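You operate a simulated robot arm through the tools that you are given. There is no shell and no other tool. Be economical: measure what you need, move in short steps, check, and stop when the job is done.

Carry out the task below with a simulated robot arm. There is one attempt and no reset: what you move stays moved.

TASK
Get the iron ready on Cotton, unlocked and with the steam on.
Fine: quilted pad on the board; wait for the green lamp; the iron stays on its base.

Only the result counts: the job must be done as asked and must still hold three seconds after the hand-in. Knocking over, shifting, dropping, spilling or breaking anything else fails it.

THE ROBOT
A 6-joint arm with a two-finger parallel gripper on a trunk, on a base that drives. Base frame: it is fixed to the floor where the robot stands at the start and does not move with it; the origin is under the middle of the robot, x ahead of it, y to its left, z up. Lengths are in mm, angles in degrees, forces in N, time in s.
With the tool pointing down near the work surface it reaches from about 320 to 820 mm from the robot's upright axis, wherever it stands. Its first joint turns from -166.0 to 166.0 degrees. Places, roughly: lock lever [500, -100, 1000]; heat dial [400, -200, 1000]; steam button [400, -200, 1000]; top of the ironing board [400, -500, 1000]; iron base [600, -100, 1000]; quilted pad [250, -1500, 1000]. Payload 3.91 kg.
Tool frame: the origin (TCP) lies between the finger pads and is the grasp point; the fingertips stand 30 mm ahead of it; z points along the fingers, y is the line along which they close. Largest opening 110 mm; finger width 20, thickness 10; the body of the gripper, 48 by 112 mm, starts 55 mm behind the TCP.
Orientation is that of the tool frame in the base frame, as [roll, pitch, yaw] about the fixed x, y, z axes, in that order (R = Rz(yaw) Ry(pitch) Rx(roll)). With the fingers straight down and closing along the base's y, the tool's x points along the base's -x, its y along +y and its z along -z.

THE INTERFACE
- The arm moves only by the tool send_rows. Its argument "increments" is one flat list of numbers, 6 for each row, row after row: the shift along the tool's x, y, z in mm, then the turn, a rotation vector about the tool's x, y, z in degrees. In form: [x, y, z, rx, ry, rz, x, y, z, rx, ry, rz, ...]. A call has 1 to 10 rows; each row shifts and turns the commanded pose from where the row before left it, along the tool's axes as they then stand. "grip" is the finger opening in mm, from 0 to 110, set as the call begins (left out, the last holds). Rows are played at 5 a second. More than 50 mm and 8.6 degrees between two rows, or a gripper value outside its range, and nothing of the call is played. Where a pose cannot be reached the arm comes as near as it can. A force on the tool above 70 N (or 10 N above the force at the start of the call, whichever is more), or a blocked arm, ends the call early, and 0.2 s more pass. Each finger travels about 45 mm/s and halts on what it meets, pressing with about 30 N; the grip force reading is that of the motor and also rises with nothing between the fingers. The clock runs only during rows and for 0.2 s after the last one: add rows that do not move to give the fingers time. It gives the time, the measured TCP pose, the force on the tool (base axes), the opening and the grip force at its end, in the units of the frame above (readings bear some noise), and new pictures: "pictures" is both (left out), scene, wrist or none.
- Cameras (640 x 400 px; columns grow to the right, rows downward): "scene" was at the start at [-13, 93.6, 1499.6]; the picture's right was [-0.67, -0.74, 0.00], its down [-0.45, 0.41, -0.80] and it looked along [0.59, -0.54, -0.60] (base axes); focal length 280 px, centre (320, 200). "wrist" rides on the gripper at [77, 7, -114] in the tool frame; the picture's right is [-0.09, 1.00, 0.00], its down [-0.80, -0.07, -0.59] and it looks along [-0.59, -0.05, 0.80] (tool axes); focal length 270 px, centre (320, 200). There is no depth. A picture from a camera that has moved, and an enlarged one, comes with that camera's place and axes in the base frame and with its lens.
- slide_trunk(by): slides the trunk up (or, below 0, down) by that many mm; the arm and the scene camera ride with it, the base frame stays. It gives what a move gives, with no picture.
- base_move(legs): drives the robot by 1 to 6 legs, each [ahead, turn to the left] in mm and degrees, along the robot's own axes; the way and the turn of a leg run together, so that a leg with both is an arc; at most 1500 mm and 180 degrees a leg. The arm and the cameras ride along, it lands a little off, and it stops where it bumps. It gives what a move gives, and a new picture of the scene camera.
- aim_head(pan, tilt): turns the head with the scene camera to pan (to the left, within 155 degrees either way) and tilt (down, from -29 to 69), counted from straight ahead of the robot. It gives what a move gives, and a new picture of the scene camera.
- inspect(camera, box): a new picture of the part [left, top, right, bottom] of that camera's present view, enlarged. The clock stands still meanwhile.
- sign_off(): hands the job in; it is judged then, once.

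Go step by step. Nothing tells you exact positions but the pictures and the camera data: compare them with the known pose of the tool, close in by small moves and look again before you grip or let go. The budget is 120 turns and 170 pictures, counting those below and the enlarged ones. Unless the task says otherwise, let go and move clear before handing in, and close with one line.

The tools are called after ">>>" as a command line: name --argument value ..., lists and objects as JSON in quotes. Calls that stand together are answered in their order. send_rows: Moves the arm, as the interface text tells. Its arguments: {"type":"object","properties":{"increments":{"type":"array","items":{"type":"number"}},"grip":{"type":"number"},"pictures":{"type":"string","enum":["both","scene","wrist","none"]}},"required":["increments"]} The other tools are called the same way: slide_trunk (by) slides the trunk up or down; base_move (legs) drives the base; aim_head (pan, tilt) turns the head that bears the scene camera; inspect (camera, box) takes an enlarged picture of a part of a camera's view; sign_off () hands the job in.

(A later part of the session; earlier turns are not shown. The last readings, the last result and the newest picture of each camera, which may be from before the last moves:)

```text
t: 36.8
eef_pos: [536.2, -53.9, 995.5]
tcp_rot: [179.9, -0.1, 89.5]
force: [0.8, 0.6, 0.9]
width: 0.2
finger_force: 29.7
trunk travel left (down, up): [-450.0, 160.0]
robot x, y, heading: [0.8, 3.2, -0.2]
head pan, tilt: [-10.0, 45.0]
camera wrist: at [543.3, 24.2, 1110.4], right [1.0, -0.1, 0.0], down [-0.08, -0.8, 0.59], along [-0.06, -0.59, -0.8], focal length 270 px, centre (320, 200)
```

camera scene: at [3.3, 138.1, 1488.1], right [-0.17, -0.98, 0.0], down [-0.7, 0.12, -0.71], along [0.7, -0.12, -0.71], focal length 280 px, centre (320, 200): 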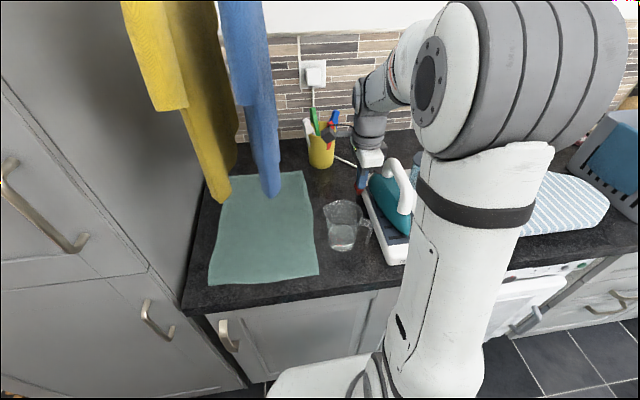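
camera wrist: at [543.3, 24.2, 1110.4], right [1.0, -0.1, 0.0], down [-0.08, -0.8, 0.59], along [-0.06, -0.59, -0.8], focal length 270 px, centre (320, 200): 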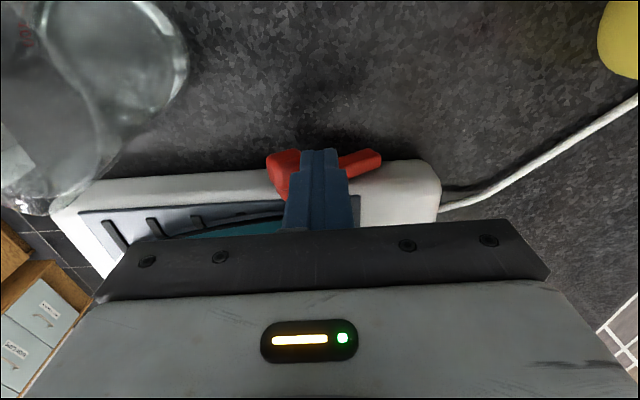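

The lever follows. I'll go on down the arc.

>>> send_rows --increments '[0, -5, 5, 0, 0, 0, 0, -5, 5, 0, 0, 0, 0, -5, 5, 0, 0, 0]' --pictures "wrist"

```text
t: 37.6
eef_pos: [520.5, -52.4, 981.5]
tcp_rot: [180.0, 0.1, 89.5]
force: [-0.3, 0.0, -0.7]
width: 0.3
finger_force: 29.8
trunk travel left (down, up): [-450.0, 160.0]
robot x, y, heading: [-0.8, 4.1, -0.2]
head pan, tilt: [-10.0, 45.0]
camera wrist: at [528.3, 24.3, 1095.6], right [1.0, -0.1, 0.0], down [-0.08, -0.8, 0.59], along [-0.06, -0.59, -0.8], focal length 270 px, centre (320, 200)
```

wrist: 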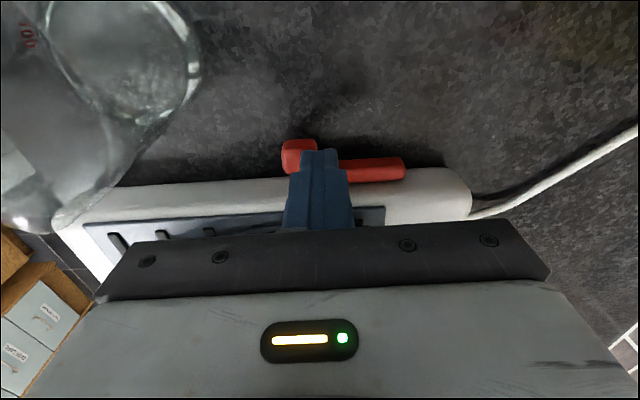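

The lever now lies almost horizontal. I'll lift off and check where it rests.

>>> send_rows --increments '[0, 6, 0, 0, 0, 0, 0, 20, -40, 0, 0, 0, 0, 40, -30, 0, 0, 0, 0, 20, -20, 0, 0, 0]' --pictures "wrist"

>>> inspect --camera "wrist" --box '[200, 90, 360, 210]'

>>> inspect --camera "scene" --box '[320, 140, 480, 270]'

```text
t: 38.6
eef_pos: [608.2, -54.9, 1071.6]
tcp_rot: [-179.9, -0.1, 89.3]
force: [-0.6, 0.7, -0.2]
width: 0.1
finger_force: 29.6
trunk travel left (down, up): [-450.0, 160.0]
robot x, y, heading: [-0.8, 2.9, 0.3]
head pan, tilt: [-10.0, 45.0]
camera wrist: at [614.8, 22.9, 1185.9], right [1.0, -0.1, 0.0], down [-0.08, -0.8, 0.59], along [-0.06, -0.59, -0.8], focal length 270 px, centre (320, 200)
```

wrist: 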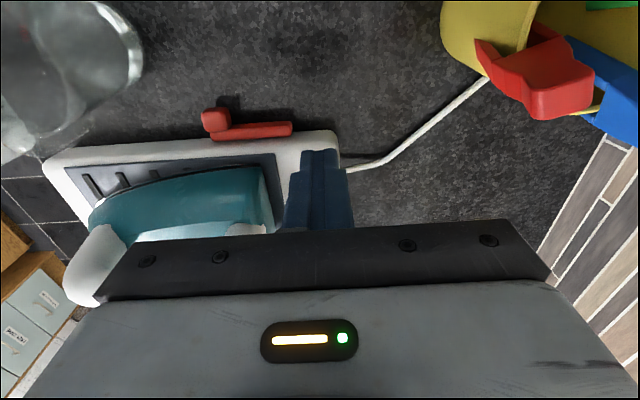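

```text
3.33 times, centred on (280, 150) of wrist
camera zoom: at [614.8, 22.9, 1185.9], right [1.0, -0.1, 0.0], down [-0.08, -0.8, 0.59], along [-0.06, -0.59, -0.8], focal length 901 px, centre (453, 367)
```

zoom: 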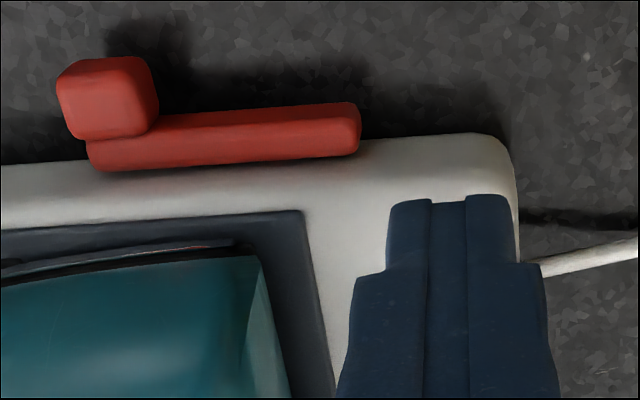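

```text
3.08 times, centred on (400, 205) of scene
camera zoom: at [3.3, 138.0, 1488.1], right [-0.17, -0.98, 0.0], down [-0.7, 0.12, -0.71], along [0.7, -0.12, -0.71], focal length 860 px, centre (74, 185)
```

zoom: 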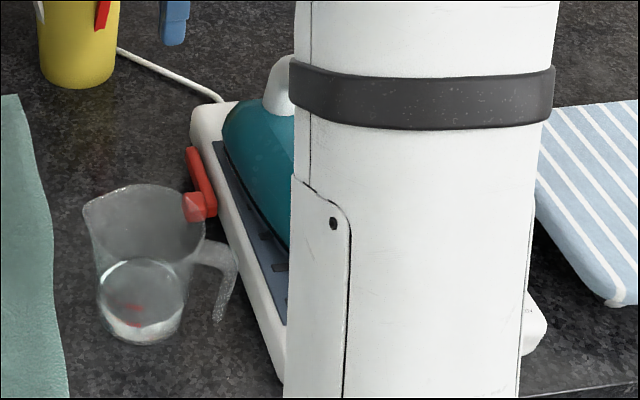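

The lever is about 5° short of horizontal. I'll check from above whether it's at its stop by pressing lightly on the knob.

>>> send_rows --increments '[0, -49, 0, 0, 0, 0, 0, -48, 0, 0, 0, 0, 0, 0, 45, 0, 0, 0, 0, 0, 40, 0, 0, 0, 0, 0, 6, 0, 0, 0]' --pictures "wrist"

```text
t: 39.8
eef_pos: [508.8, -52.9, 979.4]
tcp_rot: [-179.9, 0.0, 89.5]
force: [0.1, -0.6, 0.4]
width: 0.0
finger_force: 29.8
trunk travel left (down, up): [-450.0, 160.0]
robot x, y, heading: [1.7, 3.5, -0.1]
head pan, tilt: [-10.0, 45.0]
camera wrist: at [515.3, 24.9, 1093.3], right [1.0, -0.1, 0.0], down [-0.08, -0.8, 0.59], along [-0.06, -0.59, -0.8], focal length 270 px, centre (320, 200)
```

wrist: 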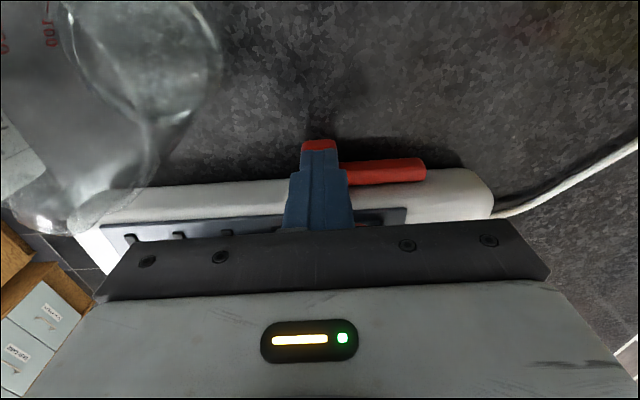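

>>> send_rows --increments '[0, 0, 3, 0, 0, 0, 0, 0, 3, 0, 0, 0, 0, 0, 3, 0, 0, 0]' --pictures "none"

```text
t: 40.6
eef_pos: [509.2, -50.9, 971.0]
tcp_rot: [179.9, 0.0, 89.5]
force: [-0.2, -0.4, 4.6]
width: 0.0
finger_force: 30.1
trunk travel left (down, up): [-450.0, 160.0]
robot x, y, heading: [0.7, 2.5, 0.1]
head pan, tilt: [-10.0, 45.0]
```

>>> send_rows --increments '[0, 0, 2, 0, 0, 0, 0, 0, 2, 0, 0, 0]' --pictures "none"

```text
t: 41.2
eef_pos: [510.2, -52.4, 969.4]
tcp_rot: [179.6, 0.0, 89.6]
force: [-1.6, 6.1, 31.8]
width: 0.2
finger_force: 30.1
trunk travel left (down, up): [-450.0, 160.0]
robot x, y, heading: [1.1, 1.8, 0.0]
head pan, tilt: [-10.0, 45.0]
```

The lever is firmly at its stop. I'll lift clear, retract and straighten the wrist for driving.

>>> send_rows --increments '[0, 0, -45, 0, 0, 0, 0, 0, -50, 0, 0, 0, 0, 0, -50, 0, 0, 0, 0, 0, -50, 0, 0, 0, 0, 0, -50, 0, 0, 0, 0, 0, -50, 0, 0, 0, 0, -45, 0, 0, 0, 0, 0, -45, 0, 0, 0, 0, 0, -45, 0, 0, 0, 0]' --pictures "wrist"

>>> send_rows --increments '[0, 0, 0, 0, 0, -8.5, 0, 0, 0, 0, 0, -8.5, 0, 0, 0, 0, 0, -8.5, 0, 0, 0, 0, 0, -8.5, 0, 0, 0, 0, 0, -8.5, 0, 0, 0, 0, 0, -8.5, 0, 0, 0, 0, 0, -8.5, 0, 0, 0, 0, 0, -8.5, 0, 0, 0, 0, 0, -8.5, 0, 0, 0, 0, 0, -8.5]' --pictures "wrist"

>>> inspect --camera "scene" --box '[300, 130, 480, 280]'

```text
t: 43.2
eef_pos: [372.4, -50.0, 1261.7]
tcp_rot: [-180.0, 0.0, 89.5]
force: [0.4, 0.7, -0.8]
width: 0.0
finger_force: 30.1
trunk travel left (down, up): [-450.0, 160.0]
robot x, y, heading: [0.7, 0.2, 0.2]
head pan, tilt: [-10.0, 45.0]
camera wrist: at [380.2, 26.6, 1376.0], right [1.0, -0.1, 0.0], down [-0.08, -0.8, 0.59], along [-0.06, -0.59, -0.8], focal length 270 px, centre (320, 200)
```

wrist: 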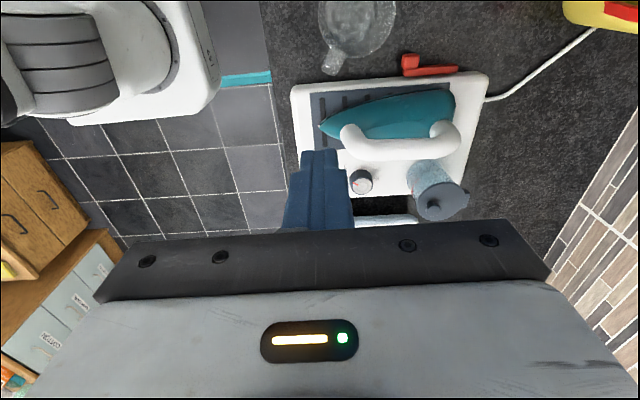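

```text
t: 45.4
eef_pos: [374.2, -50.8, 1262.7]
tcp_rot: [179.9, 0.0, 174.5]
force: [-0.1, -0.2, -0.2]
width: 0.2
finger_force: 29.7
trunk travel left (down, up): [-450.0, 160.0]
robot x, y, heading: [1.3, 2.6, 0.2]
head pan, tilt: [-10.0, 45.0]
camera wrist: at [298.6, -37.8, 1377.0], right [0.18, 0.98, 0.0], down [0.79, -0.15, 0.59], along [0.58, -0.11, -0.8], focal length 270 px, centre (320, 200)
```

wrist: 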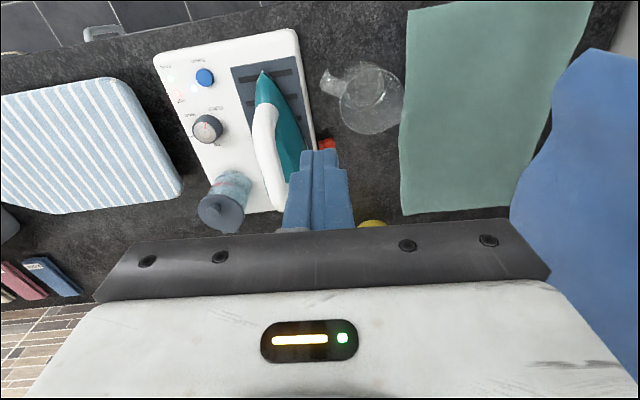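

```text
2.67 times, centred on (390, 205) of scene
camera zoom: at [2.8, 138.1, 1488.1], right [-0.17, -0.98, 0.0], down [-0.7, 0.12, -0.71], along [0.7, -0.12, -0.71], focal length 746 px, centre (133, 187)
```

zoom: 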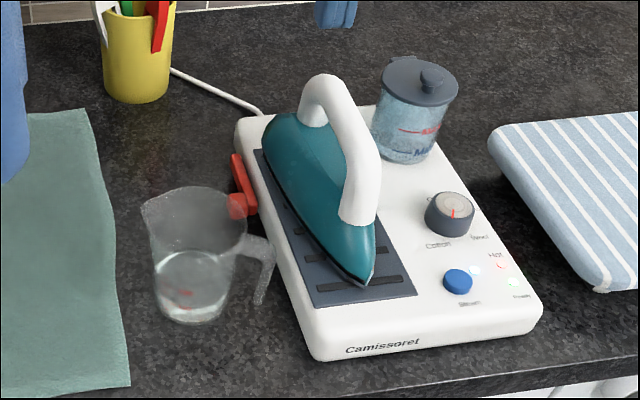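

The iron's part is finished: Cotton, steam lamp on, Ready green, lever down. Now I'll drive to the pad by turning right 90° and going about 1100 mm along the counter.

>>> base_move --legs '[[0, -90], [1100, 0]]'

>>> aim_head --pan 40 --tilt 45

```text
t: 47.9
eef_pos: [204.8, -294.8, 1262.1]
tcp_rot: [-179.9, 0.0, 128.4]
force: [0.1, -0.5, 0.3]
width: 0.0
finger_force: 29.9
trunk travel left (down, up): [-450.0, 160.0]
robot x, y, heading: [-32.1, 1.4, -36.9]
head pan, tilt: [-10.0, 45.0]
stopped in leg 1: the robot was blocked; the commanded pose is now the measured one
camera scene: at [52.9, 103.6, 1488.0], right [-0.73, -0.68, 0.0], down [-0.48, 0.52, -0.71], along [0.48, -0.52, -0.71], focal length 280 px, centre (320, 200)
```

scene: 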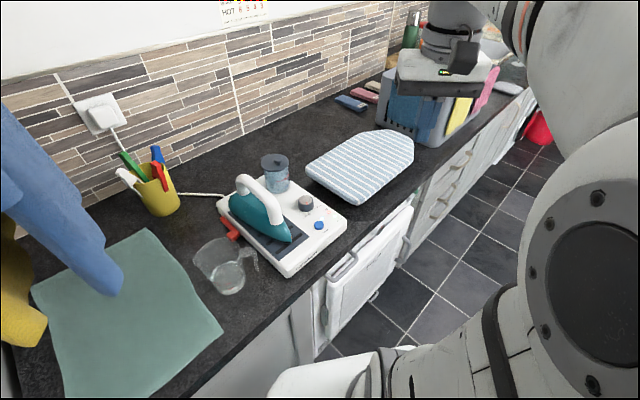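

```text
t: 49.1
eef_pos: [203.3, -295.7, 1261.9]
tcp_rot: [-179.9, 0.0, 128.4]
force: [0.2, 0.0, -0.3]
width: 0.1
finger_force: 29.5
trunk travel left (down, up): [-450.0, 160.0]
robot x, y, heading: [-35.0, -5.2, -37.0]
head pan, tilt: [40.0, 45.0]
camera scene: at [78.0, 166.4, 1488.1], right [0.05, -1.0, 0.0], down [-0.71, -0.04, -0.71], along [0.71, 0.04, -0.71], focal length 280 px, centre (320, 200)
```

scene: 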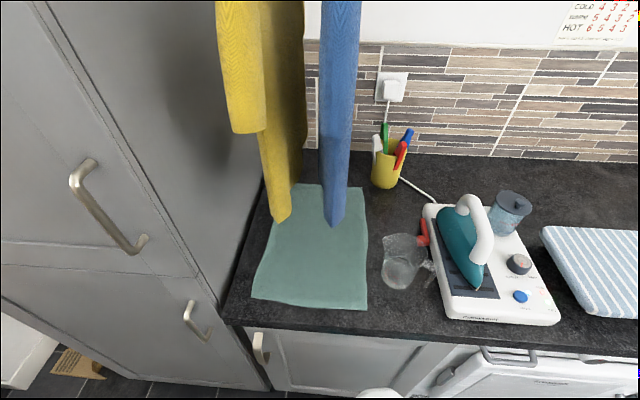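

The base's corner met the counter while turning. I'll back off 170 mm along the present heading, finish the turn and then drive.

>>> base_move --legs '[[-170, 0], [0, -53], [1150, 0]]'

>>> aim_head --pan 45 --tilt 45

```text
t: 58.4
eef_pos: [-251.4, -1417.0, 1261.3]
tcp_rot: [180.0, -0.2, 75.6]
force: [-0.1, 0.6, 0.2]
width: 0.0
finger_force: 30.5
trunk travel left (down, up): [-450.0, 160.0]
robot x, y, heading: [-158.4, -1052.3, -89.9]
head pan, tilt: [40.0, 45.0]
camera scene: at [43.8, -1039.1, 1488.1], right [-0.77, -0.64, 0.0], down [-0.45, 0.54, -0.71], along [0.45, -0.54, -0.71], focal length 280 px, centre (320, 200)
```

scene: 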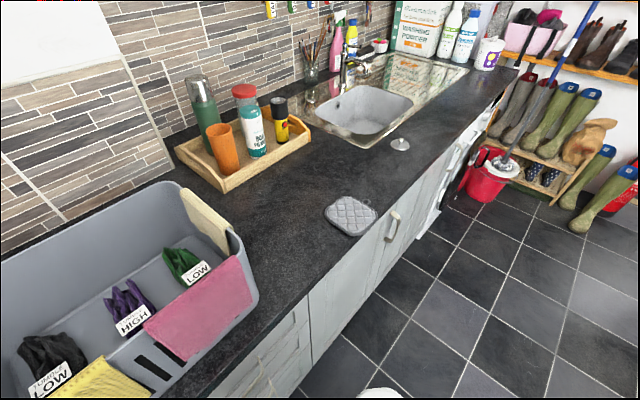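

```text
t: 59.0
eef_pos: [-252.0, -1416.7, 1261.5]
tcp_rot: [-180.0, 0.0, 75.7]
force: [-0.2, 0.5, -0.6]
width: 0.0
finger_force: 30.1
trunk travel left (down, up): [-450.0, 160.0]
robot x, y, heading: [-157.9, -1051.0, -89.9]
head pan, tilt: [45.0, 45.0]
camera scene: at [49.0, -1034.0, 1488.1], right [-0.71, -0.71, 0.0], down [-0.5, 0.5, -0.71], along [0.5, -0.5, -0.71], focal length 280 px, centre (320, 200)
```

scene: 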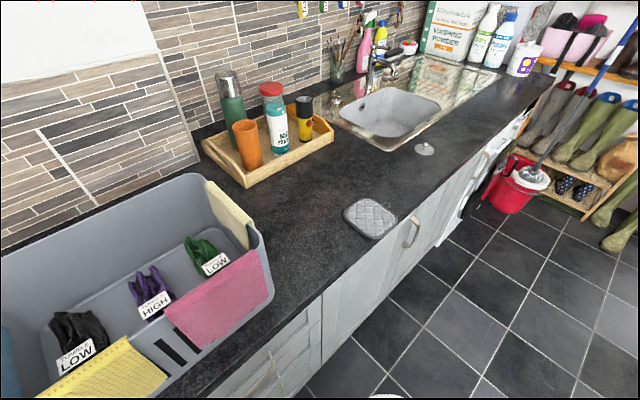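

>>> inspect --camera "scene" --box '[330, 185, 410, 245]'

```text
6.67 times, centred on (370, 215) of scene
camera zoom: at [49.0, -1034.0, 1488.1], right [-0.71, -0.71, 0.0], down [-0.5, 0.5, -0.71], along [0.5, -0.5, -0.71], focal length 1864 px, centre (-13, 100)
```

zoom: 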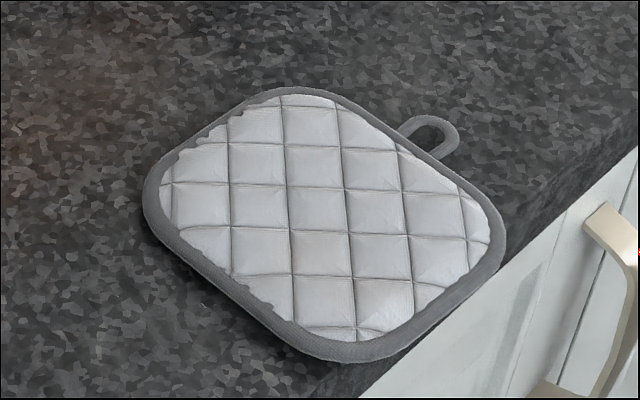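

The pad measures about 113 × 126 mm and is thin, so it is too wide to span. I plan to drag it a little over the counter's front edge and pinch it from the front. First I'll stand squarely in front of it.

>>> base_move --legs '[[430, 0], [0, 90], [-180, 0]]'

>>> aim_head --pan 0 --tilt 40

```text
t: 66.6
eef_pos: [23.7, -1570.8, 1262.6]
tcp_rot: [-179.9, -0.1, 165.7]
force: [-0.2, -0.1, 0.2]
width: 0.0
finger_force: 29.9
trunk travel left (down, up): [-450.0, 160.0]
robot x, y, heading: [-335.8, -1482.1, 0.5]
head pan, tilt: [45.0, 45.0]
camera scene: at [-360.1, -1271.4, 1488.1], right [0.71, -0.7, 0.0], down [-0.5, -0.5, -0.71], along [0.5, 0.5, -0.71], focal length 280 px, centre (320, 200)
```

scene: 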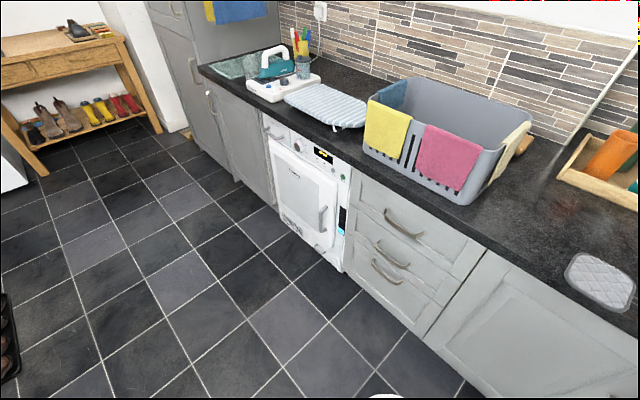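

```text
t: 67.7
eef_pos: [25.6, -1569.7, 1261.7]
tcp_rot: [-179.9, 0.0, 165.9]
force: [0.5, -0.5, 0.3]
width: 0.0
finger_force: 30.1
trunk travel left (down, up): [-450.0, 160.0]
robot x, y, heading: [-338.0, -1477.3, 0.3]
head pan, tilt: [0.0, 40.0]
camera scene: at [-331.4, -1328.7, 1495.3], right [0.01, -1.0, 0.0], down [-0.64, 0.0, -0.77], along [0.77, 0.01, -0.64], focal length 280 px, centre (320, 200)
```

scene: 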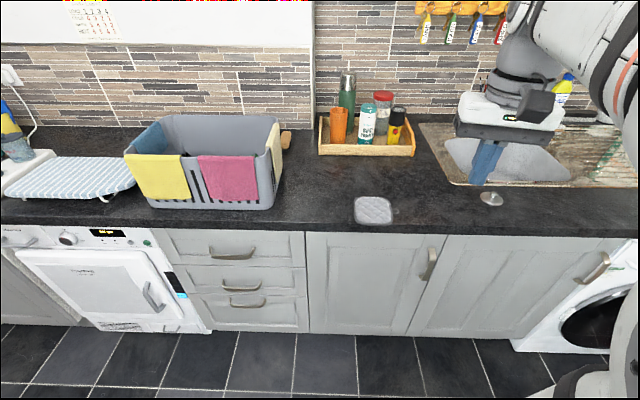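

Now I'll bring the wrist camera over the pad.

>>> send_rows --increments '[-35.4, 27.4, 0, 0, 0, 0, -35.4, 27.4, 0, 0, 0, 0, -35.4, 27.4, 0, 0, 0, 0, -35.4, 27.4, 0, 0, 0, 0, -35.4, 27.4, 0, 0, 0, 0, 0, 0, 40, 0, 0, -7, 0, 0, 40, 0, 0, -7]' --pictures "wrist"

>>> inspect --camera "wrist" --box '[220, 40, 420, 165]'

>>> inspect --camera "scene" --box '[340, 180, 410, 240]'

```text
t: 69.3
eef_pos: [229.5, -1480.8, 1184.8]
tcp_rot: [179.9, -0.1, 179.9]
force: [-0.9, -0.7, 0.4]
width: 0.0
finger_force: 29.9
trunk travel left (down, up): [-450.0, 160.0]
robot x, y, heading: [-337.1, -1480.3, 0.4]
head pan, tilt: [0.0, 40.0]
camera wrist: at [153.2, -1474.8, 1298.8], right [0.09, 1.0, 0.0], down [0.8, -0.07, 0.59], along [0.59, -0.05, -0.8], focal length 270 px, centre (320, 200)
```

wrist: 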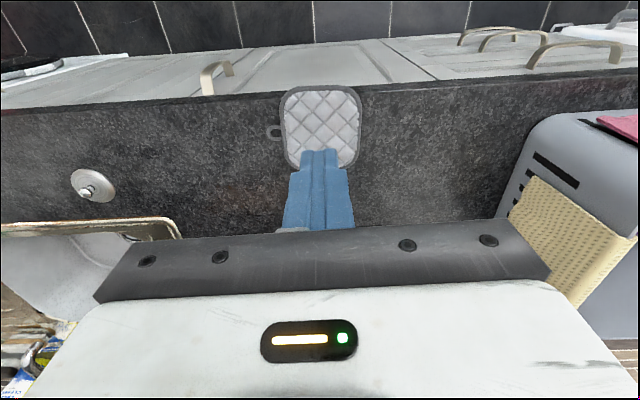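

```text
3.20 times, centred on (320, 102) of wrist
camera zoom: at [153.2, -1474.8, 1298.8], right [0.09, 1.0, 0.0], down [0.8, -0.07, 0.59], along [0.59, -0.05, -0.8], focal length 865 px, centre (320, 512)
```

zoom: 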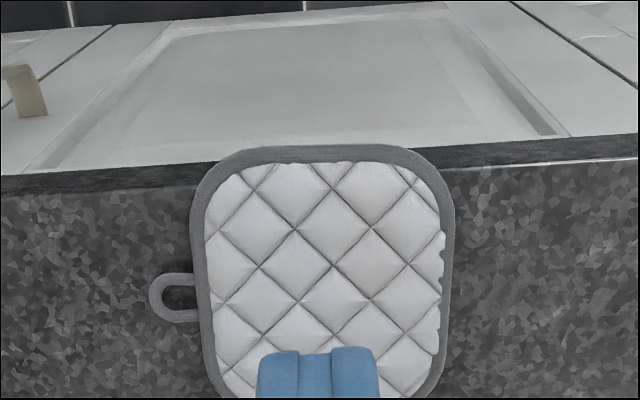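

```text
6.67 times, centred on (375, 210) of scene
camera zoom: at [-331.0, -1328.9, 1495.4], right [0.01, -1.0, 0.0], down [-0.64, 0.0, -0.77], along [0.77, 0.0, -0.64], focal length 1864 px, centre (-47, 133)
```

zoom: 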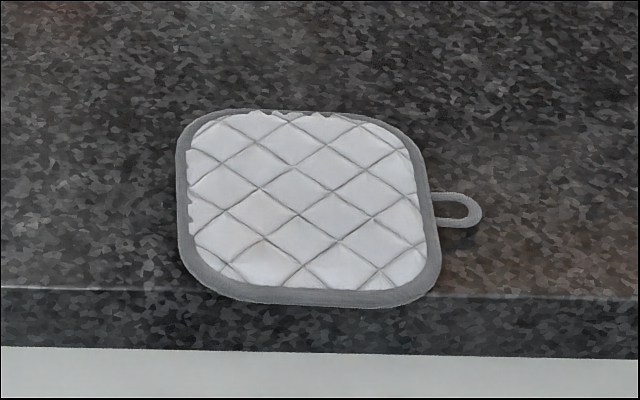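

The pad overhangs the front edge by about 14 mm (edge x≈260, pad x≈245–370, centre y≈-1485). I'll go behind it with the fingers apart and push it a bit further out.

>>> send_rows --increments '[-43, -1, 0, 0, 0, 0, -43, -1, 0, 0, 0, 0, -43, -1, 0, 0, 0, 0, -43, -1, 0, 0, 0, 0, 0, 0, 47, 0, 0, 0, 0, 0, 47, 0, 0, 0, 0, 0, 47, 0, 0, 0, 0, 0, 47, 0, 0, 0, 0, 0, 44, 0, 0, 0]' --grip 50 --pictures "both"

>>> inspect --camera "wrist" --box '[200, 40, 440, 240]'

```text
t: 71.3
eef_pos: [405.9, -1485.1, 951.5]
tcp_rot: [180.0, 0.0, 179.9]
force: [-0.1, -0.3, 0.7]
width: 50.2
finger_force: 0.0
trunk travel left (down, up): [-450.0, 160.0]
robot x, y, heading: [-340.8, -1476.6, 0.6]
head pan, tilt: [0.0, 40.0]
camera scene: at [-330.3, -1328.7, 1495.4], right [0.01, -1.0, 0.0], down [-0.64, 0.0, -0.77], along [0.77, 0.0, -0.64], focal length 280 px, centre (320, 200)
camera wrist: at [328.9, -1479.3, 1066.1], right [0.09, 1.0, 0.0], down [0.8, -0.07, 0.59], along [0.59, -0.05, -0.8], focal length 270 px, centre (320, 200)
```

scene: 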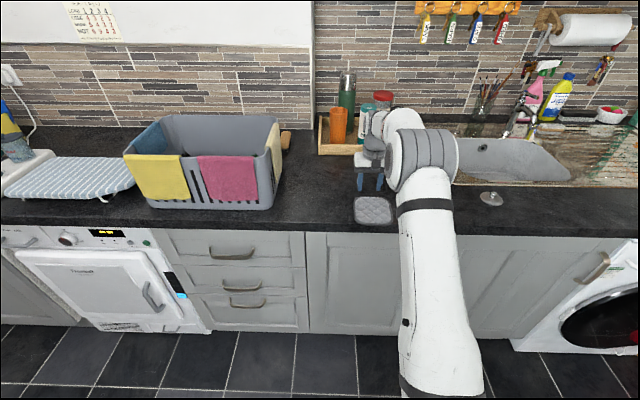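
wrist: 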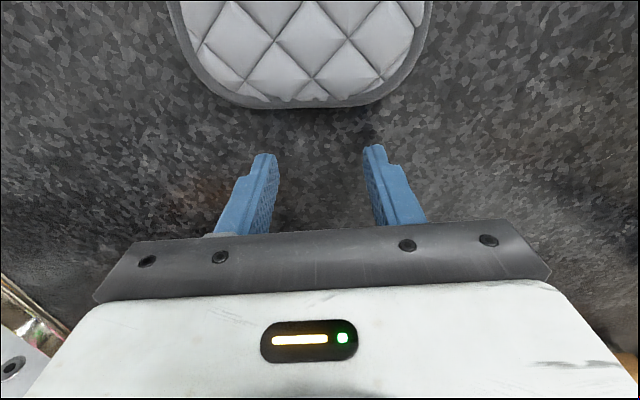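

```text
2.00 times, centred on (320, 140) of wrist
camera zoom: at [328.9, -1479.3, 1066.1], right [0.09, 1.0, 0.0], down [0.8, -0.07, 0.59], along [0.59, -0.05, -0.8], focal length 541 px, centre (320, 320)
```

zoom: 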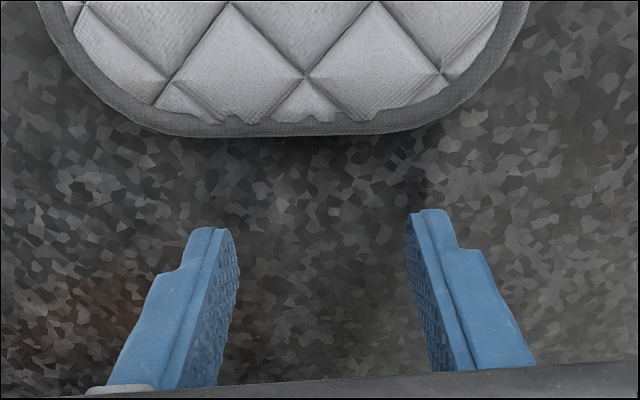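

The pad's back edge is at x≈375. I'll lower to just above the counter and push gently towards the front edge, watching the force.

>>> send_rows --increments '[0, -2, 4, 0, 0, 0, 0, 0, 3, 0, 0, 0]' --pictures "none"

>>> send_rows --increments '[8, 0, 0, 0, 0, 0, 8, 0, 0, 0, 0, 0, 7, 0, 0, 0, 0, 0, 7, 0, 0, 0, 0, 0]' --pictures "wrist"

```text
t: 71.9
eef_pos: [405.3, -1487.8, 944.1]
tcp_rot: [-179.9, -0.1, 180.0]
force: [0.6, -0.1, -0.7]
width: 50.3
finger_force: 0.1
trunk travel left (down, up): [-450.0, 160.0]
robot x, y, heading: [-339.5, -1479.8, 0.5]
head pan, tilt: [0.0, 40.0]
```

```text
t: 72.9
eef_pos: [372.1, -1486.4, 943.4]
tcp_rot: [180.0, 0.0, 179.9]
force: [-0.2, 1.2, 0.2]
width: 49.9
finger_force: 0.1
trunk travel left (down, up): [-450.0, 160.0]
robot x, y, heading: [-337.4, -1479.9, 0.4]
head pan, tilt: [0.0, 40.0]
camera wrist: at [296.5, -1479.8, 1057.8], right [0.09, 1.0, 0.0], down [0.8, -0.07, 0.59], along [0.59, -0.05, -0.8], focal length 270 px, centre (320, 200)
```

wrist: 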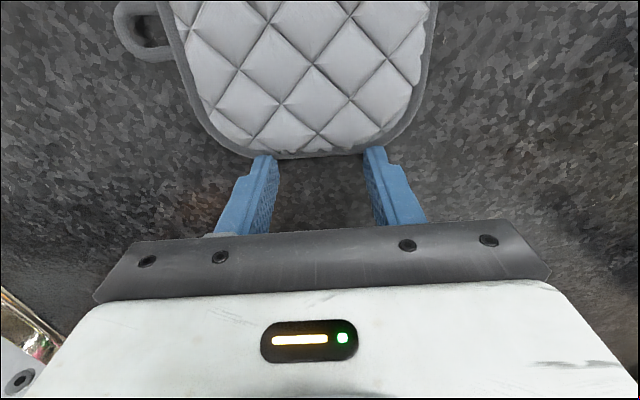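

The fingers are just reaching the pad. I'll continue another 14 mm.

>>> send_rows --increments '[5, 0, 0, 0, 0, 0, 5, 0, 0, 0, 0, 0, 4, 0, 0, 0, 0, 0]' --pictures "wrist"

>>> inspect --camera "scene" --box '[340, 180, 410, 240]'

```text
t: 73.7
eef_pos: [357.9, -1486.1, 943.0]
tcp_rot: [-180.0, 0.0, 179.9]
force: [0.1, -0.2, 0.4]
width: 49.9
finger_force: 0.0
trunk travel left (down, up): [-450.0, 160.0]
robot x, y, heading: [-336.5, -1478.0, 0.3]
head pan, tilt: [0.0, 40.0]
camera wrist: at [281.9, -1479.6, 1057.3], right [0.09, 1.0, 0.0], down [0.8, -0.07, 0.59], along [0.59, -0.05, -0.8], focal length 270 px, centre (320, 200)
```

wrist: 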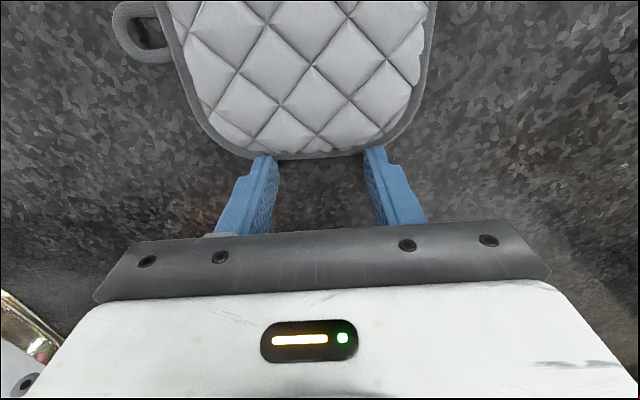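

```text
6.67 times, centred on (375, 210) of scene
camera zoom: at [-331.1, -1328.7, 1495.3], right [0.01, -1.0, 0.0], down [-0.64, 0.0, -0.77], along [0.77, 0.0, -0.64], focal length 1864 px, centre (-47, 133)
```

zoom: 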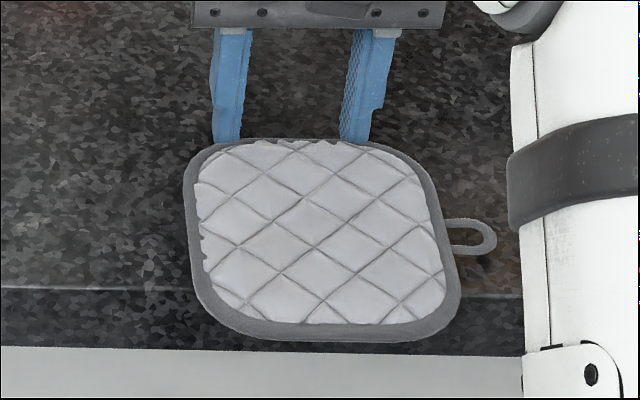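

The pad now overhangs by about 35 mm. I'll lift, back the robot 150 mm for room, and turn the tool to point forward with the fingers closing vertically.

>>> send_rows --increments '[-4, 0, 0, 0, 0, 0, 0, 0, -50, 0, 0, 0, 0, 0, -50, 0, 0, 0, 0, 0, -50, 0, 0, 0, 0, 0, -50, 0, 0, 0, 40, 0, 0, 0, 0, 0, 40, 0, 0, 0, 0, 0]' --pictures "none"

>>> base_move --legs '[[-150, 0]]'

>>> send_rows --increments '[0, 0, 0, 0, -8.5, 0, 0, 0, 0, 0, -8.5, 0, 0, 0, 0, 0, -8.5, 0, 0, 0, 0, 0, -8.5, 0, 0, 0, 0, 0, -8.5, 0, 0, 0, 0, 0, -8.5, 0, 0, 0, 0, 0, -8.5, 0, 0, 0, 0, 0, -8.5, 0, 0, 0, 0, 0, -8.5, 0, 0, 0, 0, 0, -8.5, 0]' --pictures "scene"

```text
t: 75.3
eef_pos: [278.9, -1488.3, 1144.0]
tcp_rot: [-180.0, 0.1, 179.9]
force: [0.2, -0.2, -0.1]
width: 50.1
finger_force: 0.0
trunk travel left (down, up): [-450.0, 160.0]
robot x, y, heading: [-338.3, -1477.5, 0.2]
head pan, tilt: [0.0, 40.0]
```

```text
t: 76.7
eef_pos: [127.8, -1489.1, 1143.7]
tcp_rot: [180.0, 0.0, 179.9]
force: [0.5, -0.3, 0.5]
width: 50.1
finger_force: 0.0
trunk travel left (down, up): [-450.0, 160.0]
robot x, y, heading: [-492.2, -1482.5, 0.2]
head pan, tilt: [0.0, 40.0]
camera scene: at [-484.2, -1329.6, 1495.4], right [0.01, -1.0, 0.0], down [-0.64, 0.0, -0.77], along [0.77, 0.0, -0.64], focal length 280 px, centre (320, 200)
```

scene: 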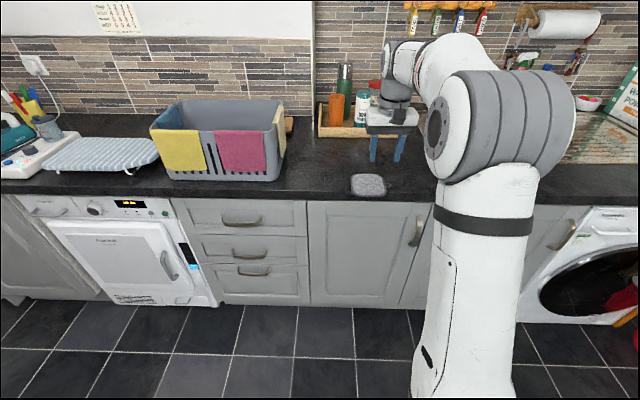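

```text
t: 78.9
eef_pos: [127.0, -1489.2, 1143.0]
tcp_rot: [-176.6, 82.1, -177.6]
force: [0.9, 0.5, -0.3]
width: 50.3
finger_force: 0.1
out of reach, approached as far as the arm can: row 7
trunk travel left (down, up): [-450.0, 160.0]
robot x, y, heading: [-489.4, -1476.7, 0.3]
head pan, tilt: [0.0, 40.0]
camera scene: at [-483.0, -1329.6, 1495.4], right [0.01, -1.0, 0.0], down [-0.64, 0.0, -0.77], along [0.77, 0.0, -0.64], focal length 280 px, centre (320, 200)
```

scene: 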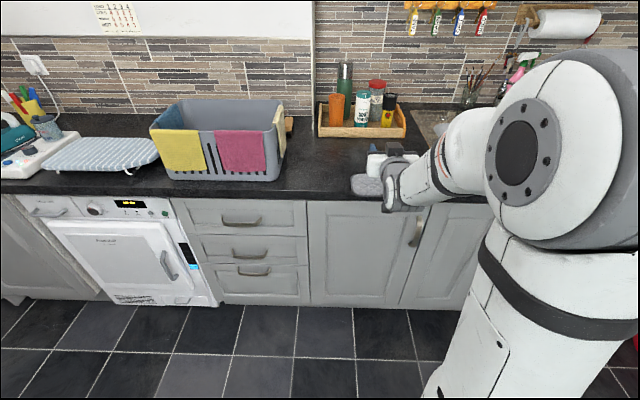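

Now I'll roll the gripper 90° so the fingers close vertically.

>>> send_rows --increments '[0, 0, 0, 0, -5, 0, 0, 0, 0, 0, 0, 8.5, 0, 0, 0, 0, 0, 8.5, 0, 0, 0, 0, 0, 8.5, 0, 0, 0, 0, 0, 8.5, 0, 0, 0, 0, 0, 8.5, 0, 0, 0, 0, 0, 8.5, 0, 0, 0, 0, 0, 8.5, 0, 0, 0, 0, 0, 8.5, 0, 0, 0, 0, 0, 8.5]' --pictures "none"

>>> send_rows --increments '[0, 0, 0, 0, 0, 8.5, 0, 0, 0, 0, 0, 5]' --pictures "both"

```text
t: 81.1
eef_pos: [127.0, -1489.3, 1143.5]
tcp_rot: [93.0, 13.8, 89.9]
force: [0.3, 0.8, -1.1]
width: 50.2
finger_force: 0.0
trunk travel left (down, up): [-450.0, 160.0]
robot x, y, heading: [-489.2, -1480.3, 0.3]
head pan, tilt: [0.0, 40.0]
```

```text
t: 81.7
eef_pos: [127.9, -1487.8, 1143.2]
tcp_rot: [93.0, 0.4, 89.2]
force: [0.4, -0.1, -0.7]
width: 50.0
finger_force: 0.0
trunk travel left (down, up): [-450.0, 160.0]
robot x, y, heading: [-492.6, -1479.6, 0.3]
head pan, tilt: [0.0, 40.0]
camera scene: at [-483.4, -1329.6, 1495.3], right [0.01, -1.0, 0.0], down [-0.64, 0.0, -0.77], along [0.77, 0.0, -0.64], focal length 280 px, centre (320, 200)
camera wrist: at [14.7, -1409.8, 1155.8], right [0.05, -0.08, 1.0], down [-0.61, -0.79, -0.03], along [0.79, -0.6, -0.09], focal length 270 px, centre (320, 200)
```

scene: 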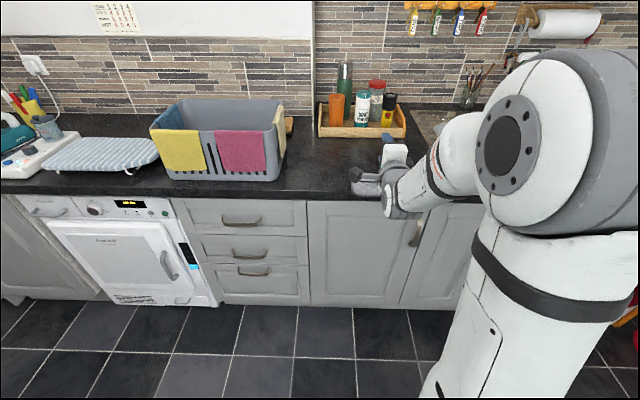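
wrist: 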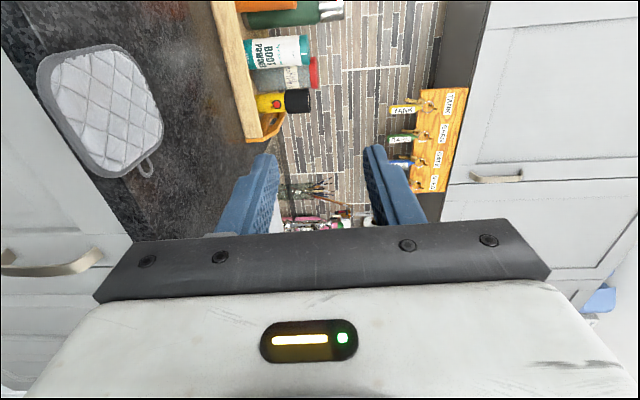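

The tool now points forward, about 3° nose-down. I'll lower the trunk by 150 and look again before lining up with the pad's overhang.

>>> slide_trunk --by -150

>>> send_rows --increments '[0, -30, 0, 0, 0, 0, 0, -25, 0, 0, 0, 0]' --pictures "both"

```text
t: 83.5
eef_pos: [129.0, -1489.0, 993.9]
tcp_rot: [93.0, 0.5, 89.2]
force: [-0.3, 0.0, -1.2]
width: 50.1
finger_force: 0.0
trunk travel left (down, up): [-300.0, 310.0]
robot x, y, heading: [-489.1, -1478.6, 0.2]
head pan, tilt: [0.0, 40.0]
```

```text
t: 84.0
eef_pos: [124.5, -1489.1, 938.4]
tcp_rot: [93.1, 0.5, 89.2]
force: [0.1, 0.6, 1.3]
width: 49.9
finger_force: 0.1
trunk travel left (down, up): [-300.0, 310.0]
robot x, y, heading: [-488.0, -1480.4, 0.4]
head pan, tilt: [0.0, 40.0]
camera scene: at [-483.2, -1329.6, 1345.4], right [0.01, -1.0, 0.0], down [-0.64, 0.0, -0.77], along [0.77, 0.0, -0.64], focal length 280 px, centre (320, 200)
camera wrist: at [11.6, -1410.1, 950.9], right [0.05, -0.08, 1.0], down [-0.61, -0.79, -0.03], along [0.79, -0.6, -0.09], focal length 270 px, centre (320, 200)
```

scene: 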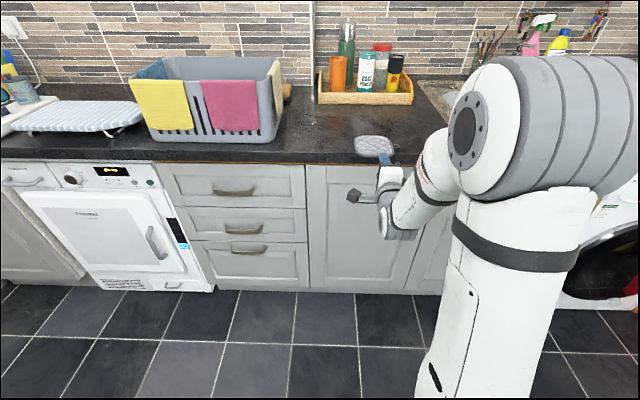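
wrist: 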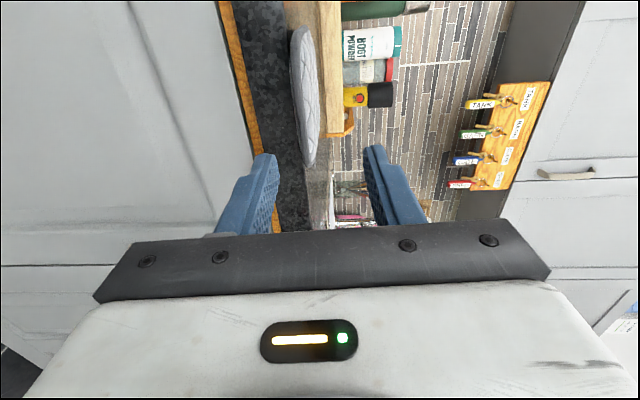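

The pad is edge-on in the wrist view at z≈911–922. I'll lower 15 mm and advance with the open fingers straddling the overhang.

>>> send_rows --increments '[0, -15, 0, 0, 0, 0, 0, 0, 30, 0, 0, 0, 0, 0, 30, 0, 0, 0]' --pictures "wrist"

>>> inspect --camera "wrist" --box '[200, 40, 440, 240]'

>>> inspect --camera "scene" --box '[330, 120, 430, 190]'

```text
t: 84.8
eef_pos: [184.5, -1489.8, 922.0]
tcp_rot: [93.0, 0.6, 89.1]
force: [0.1, 0.9, 0.2]
width: 50.1
finger_force: 0.1
trunk travel left (down, up): [-300.0, 310.0]
robot x, y, heading: [-490.1, -1480.7, 0.3]
head pan, tilt: [0.0, 40.0]
camera wrist: at [72.0, -1411.6, 933.7], right [0.05, -0.08, 1.0], down [-0.61, -0.79, -0.03], along [0.79, -0.6, -0.09], focal length 270 px, centre (320, 200)
```

wrist: 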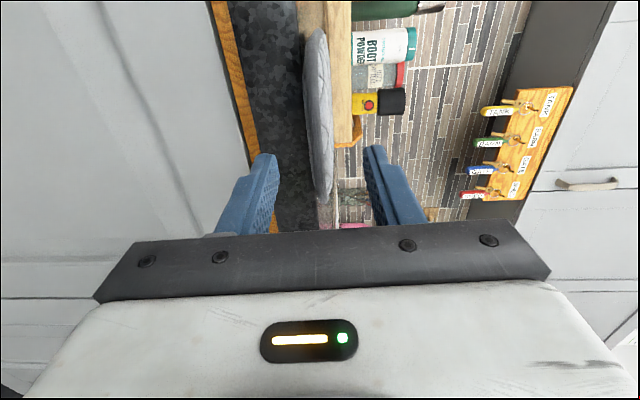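

```text
2.00 times, centred on (320, 140) of wrist
camera zoom: at [72.0, -1411.6, 933.7], right [0.05, -0.08, 1.0], down [-0.61, -0.79, -0.03], along [0.79, -0.6, -0.09], focal length 541 px, centre (320, 320)
```

zoom: 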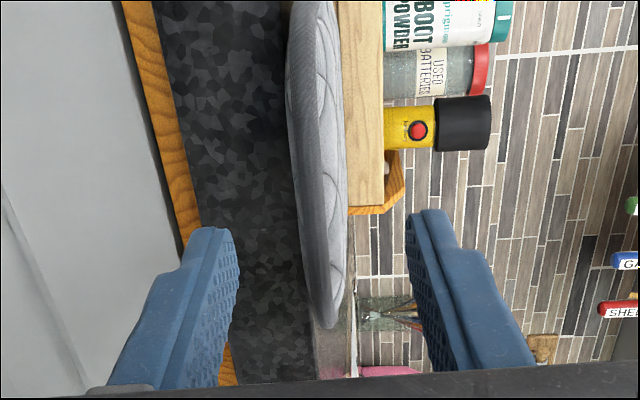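

```text
5.71 times, centred on (380, 155) of scene
camera zoom: at [-483.4, -1329.6, 1345.3], right [0.01, -1.0, 0.0], down [-0.64, 0.0, -0.77], along [0.77, 0.0, -0.64], focal length 1598 px, centre (-23, 457)
```

zoom: 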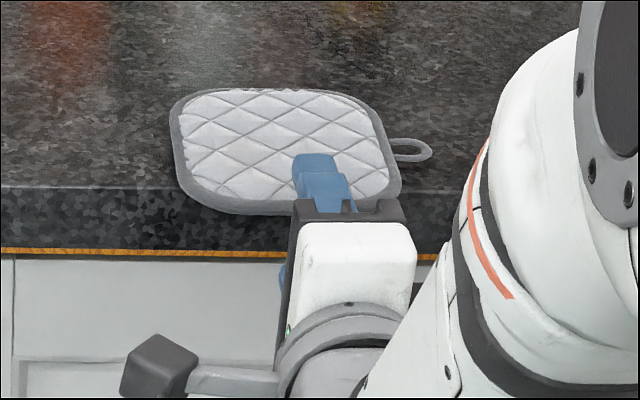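

The pad lies between the fingers and is well centred. I'll advance 36 mm; the tips should stop just short of the counter's front face.

>>> send_rows --increments '[0, 0, 12, 0, 0, 0, 0, 0, 12, 0, 0, 0, 0, 0, 12, 0, 0, 0]' --pictures "wrist"

>>> inspect --camera "wrist" --box '[200, 40, 440, 240]'

```text
t: 85.7
eef_pos: [220.3, -1489.5, 920.2]
tcp_rot: [93.1, 0.6, 89.3]
force: [-0.2, 0.4, -0.1]
width: 50.4
finger_force: 0.0
trunk travel left (down, up): [-300.0, 310.0]
robot x, y, heading: [-489.9, -1477.8, 0.3]
head pan, tilt: [0.0, 40.0]
camera wrist: at [107.6, -1412.0, 931.1], right [0.05, -0.08, 1.0], down [-0.61, -0.79, -0.03], along [0.79, -0.6, -0.09], focal length 270 px, centre (320, 200)
```

wrist: 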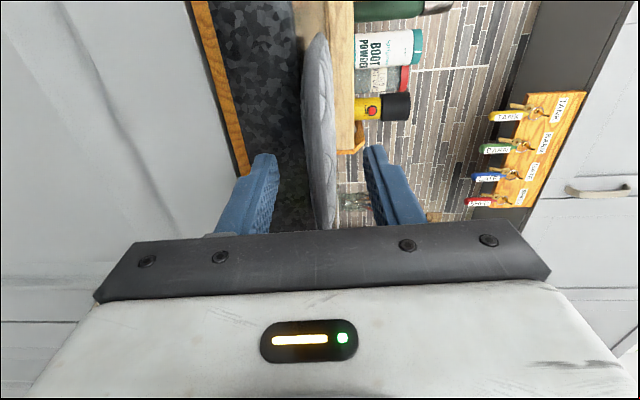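

```text
2.00 times, centred on (320, 140) of wrist
camera zoom: at [107.6, -1412.0, 931.1], right [0.05, -0.08, 1.0], down [-0.61, -0.79, -0.03], along [0.79, -0.6, -0.09], focal length 541 px, centre (320, 320)
```

zoom: 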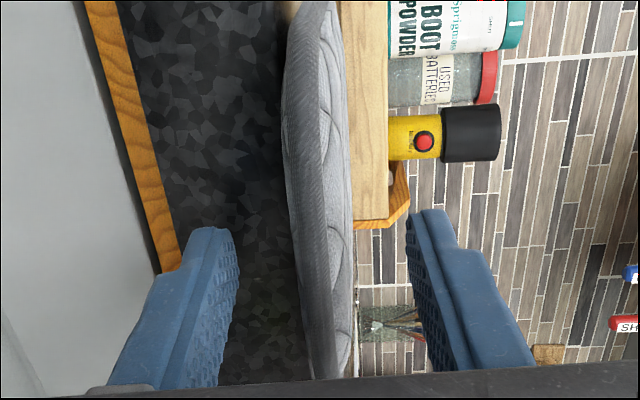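

The fingers straddle the pad. I'll close on it.

>>> send_rows --increments '[0, 0, 0, 0, 0, 0, 0, 0, 0, 0, 0, 0, 0, 0, 0, 0, 0, 0, 0, 0, 0, 0, 0, 0]' --grip 0 --pictures "both"

```text
t: 86.7
eef_pos: [219.7, -1491.1, 919.9]
tcp_rot: [92.9, 0.5, 89.2]
force: [1.6, -0.2, 3.1]
width: 14.6
finger_force: 30.0
trunk travel left (down, up): [-300.0, 310.0]
robot x, y, heading: [-490.5, -1478.9, 0.3]
head pan, tilt: [0.0, 40.0]
camera scene: at [-483.5, -1329.6, 1345.4], right [0.01, -1.0, 0.0], down [-0.64, 0.0, -0.77], along [0.77, 0.0, -0.64], focal length 280 px, centre (320, 200)
camera wrist: at [107.6, -1412.0, 931.9], right [0.05, -0.08, 1.0], down [-0.61, -0.79, -0.03], along [0.79, -0.6, -0.09], focal length 270 px, centre (320, 200)
```

scene: 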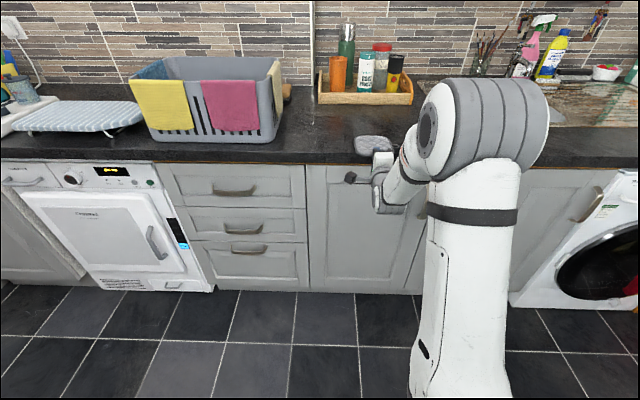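
wrist: 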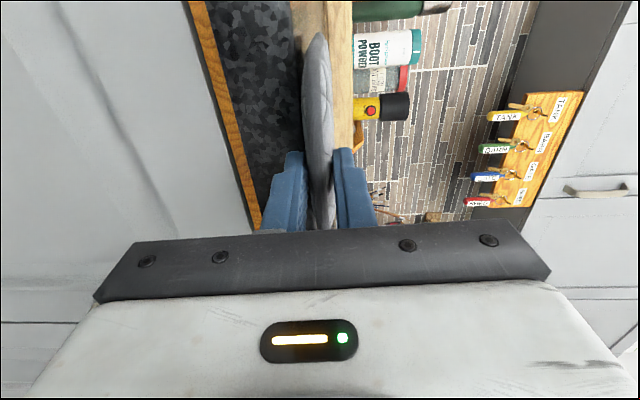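

The pad is gripped, 14.6 mm thick. I'll lift it.

>>> send_rows --increments '[0, 15, 0, 0, 0, 0, 0, 25, 0, 0, 0, 0, 0, 30, 0, 0, 0, 0, 0, 30, 0, 0, 0, 0, 0, 30, 0, 0, 0, 0]' --pictures "both"

```text
t: 87.8
eef_pos: [228.1, -1489.4, 1048.6]
tcp_rot: [93.2, 0.5, 89.1]
force: [0.9, -0.8, -1.0]
width: 14.2
finger_force: 29.8
trunk travel left (down, up): [-300.0, 310.0]
robot x, y, heading: [-489.2, -1477.4, 0.3]
head pan, tilt: [0.0, 40.0]
camera scene: at [-483.3, -1329.6, 1345.3], right [0.01, -1.0, 0.0], down [-0.64, 0.0, -0.77], along [0.77, 0.0, -0.64], focal length 280 px, centre (320, 200)
camera wrist: at [114.4, -1412.3, 1061.0], right [0.05, -0.08, 1.0], down [-0.61, -0.79, -0.03], along [0.79, -0.6, -0.09], focal length 270 px, centre (320, 200)
```

scene: 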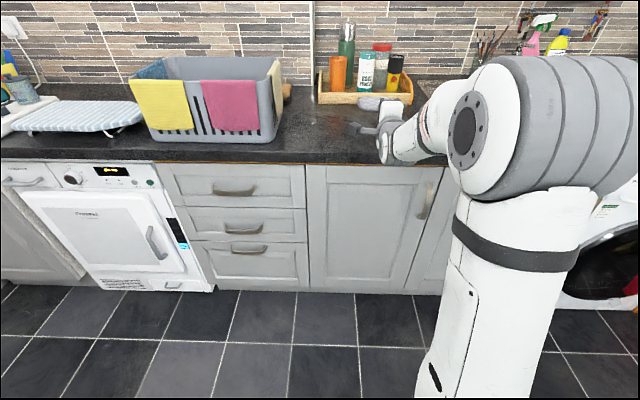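
wrist: 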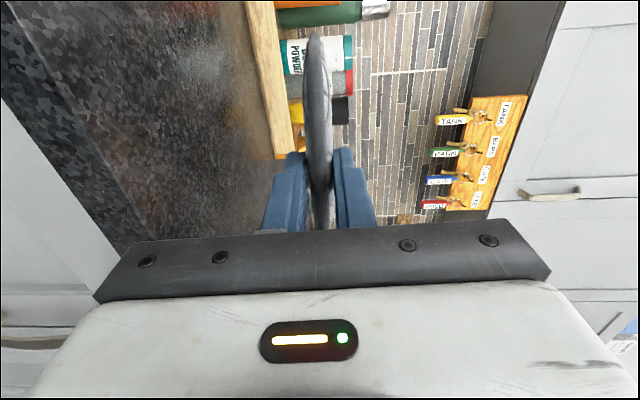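

The pad is held level. I'll retract 100 mm, then turn, drive about 1000 mm back along the counter and face the board.

>>> send_rows --increments '[0, 10, -35, 0, 0, 0, 0, 10, -35, 0, 0, 0, 0, 10, -30, 0, 0, 0]' --pictures "none"

>>> base_move --legs '[[0, 90], [1000, 0], [0, -90]]'

```text
t: 88.7
eef_pos: [129.0, -1487.8, 1085.8]
tcp_rot: [93.1, 0.5, 89.3]
force: [-0.2, -0.6, -0.5]
width: 14.1
finger_force: 30.1
trunk travel left (down, up): [-300.0, 310.0]
robot x, y, heading: [-489.4, -1475.9, 0.5]
head pan, tilt: [0.0, 40.0]
```

```text
t: 101.4
eef_pos: [159.5, -515.6, 1086.0]
tcp_rot: [92.9, 0.5, 86.7]
force: [-0.4, 0.6, -0.2]
width: 14.0
finger_force: 30.1
trunk travel left (down, up): [-300.0, 310.0]
robot x, y, heading: [-457.7, -457.6, -1.5]
head pan, tilt: [0.0, 40.0]
camera scene: at [-446.3, -306.5, 1345.4], right [-0.03, -1.0, 0.0], down [-0.64, 0.02, -0.77], along [0.77, -0.02, -0.64], focal length 280 px, centre (320, 200)
```

scene: 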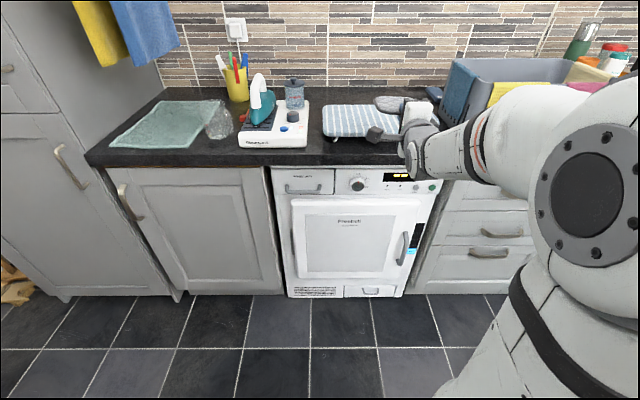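

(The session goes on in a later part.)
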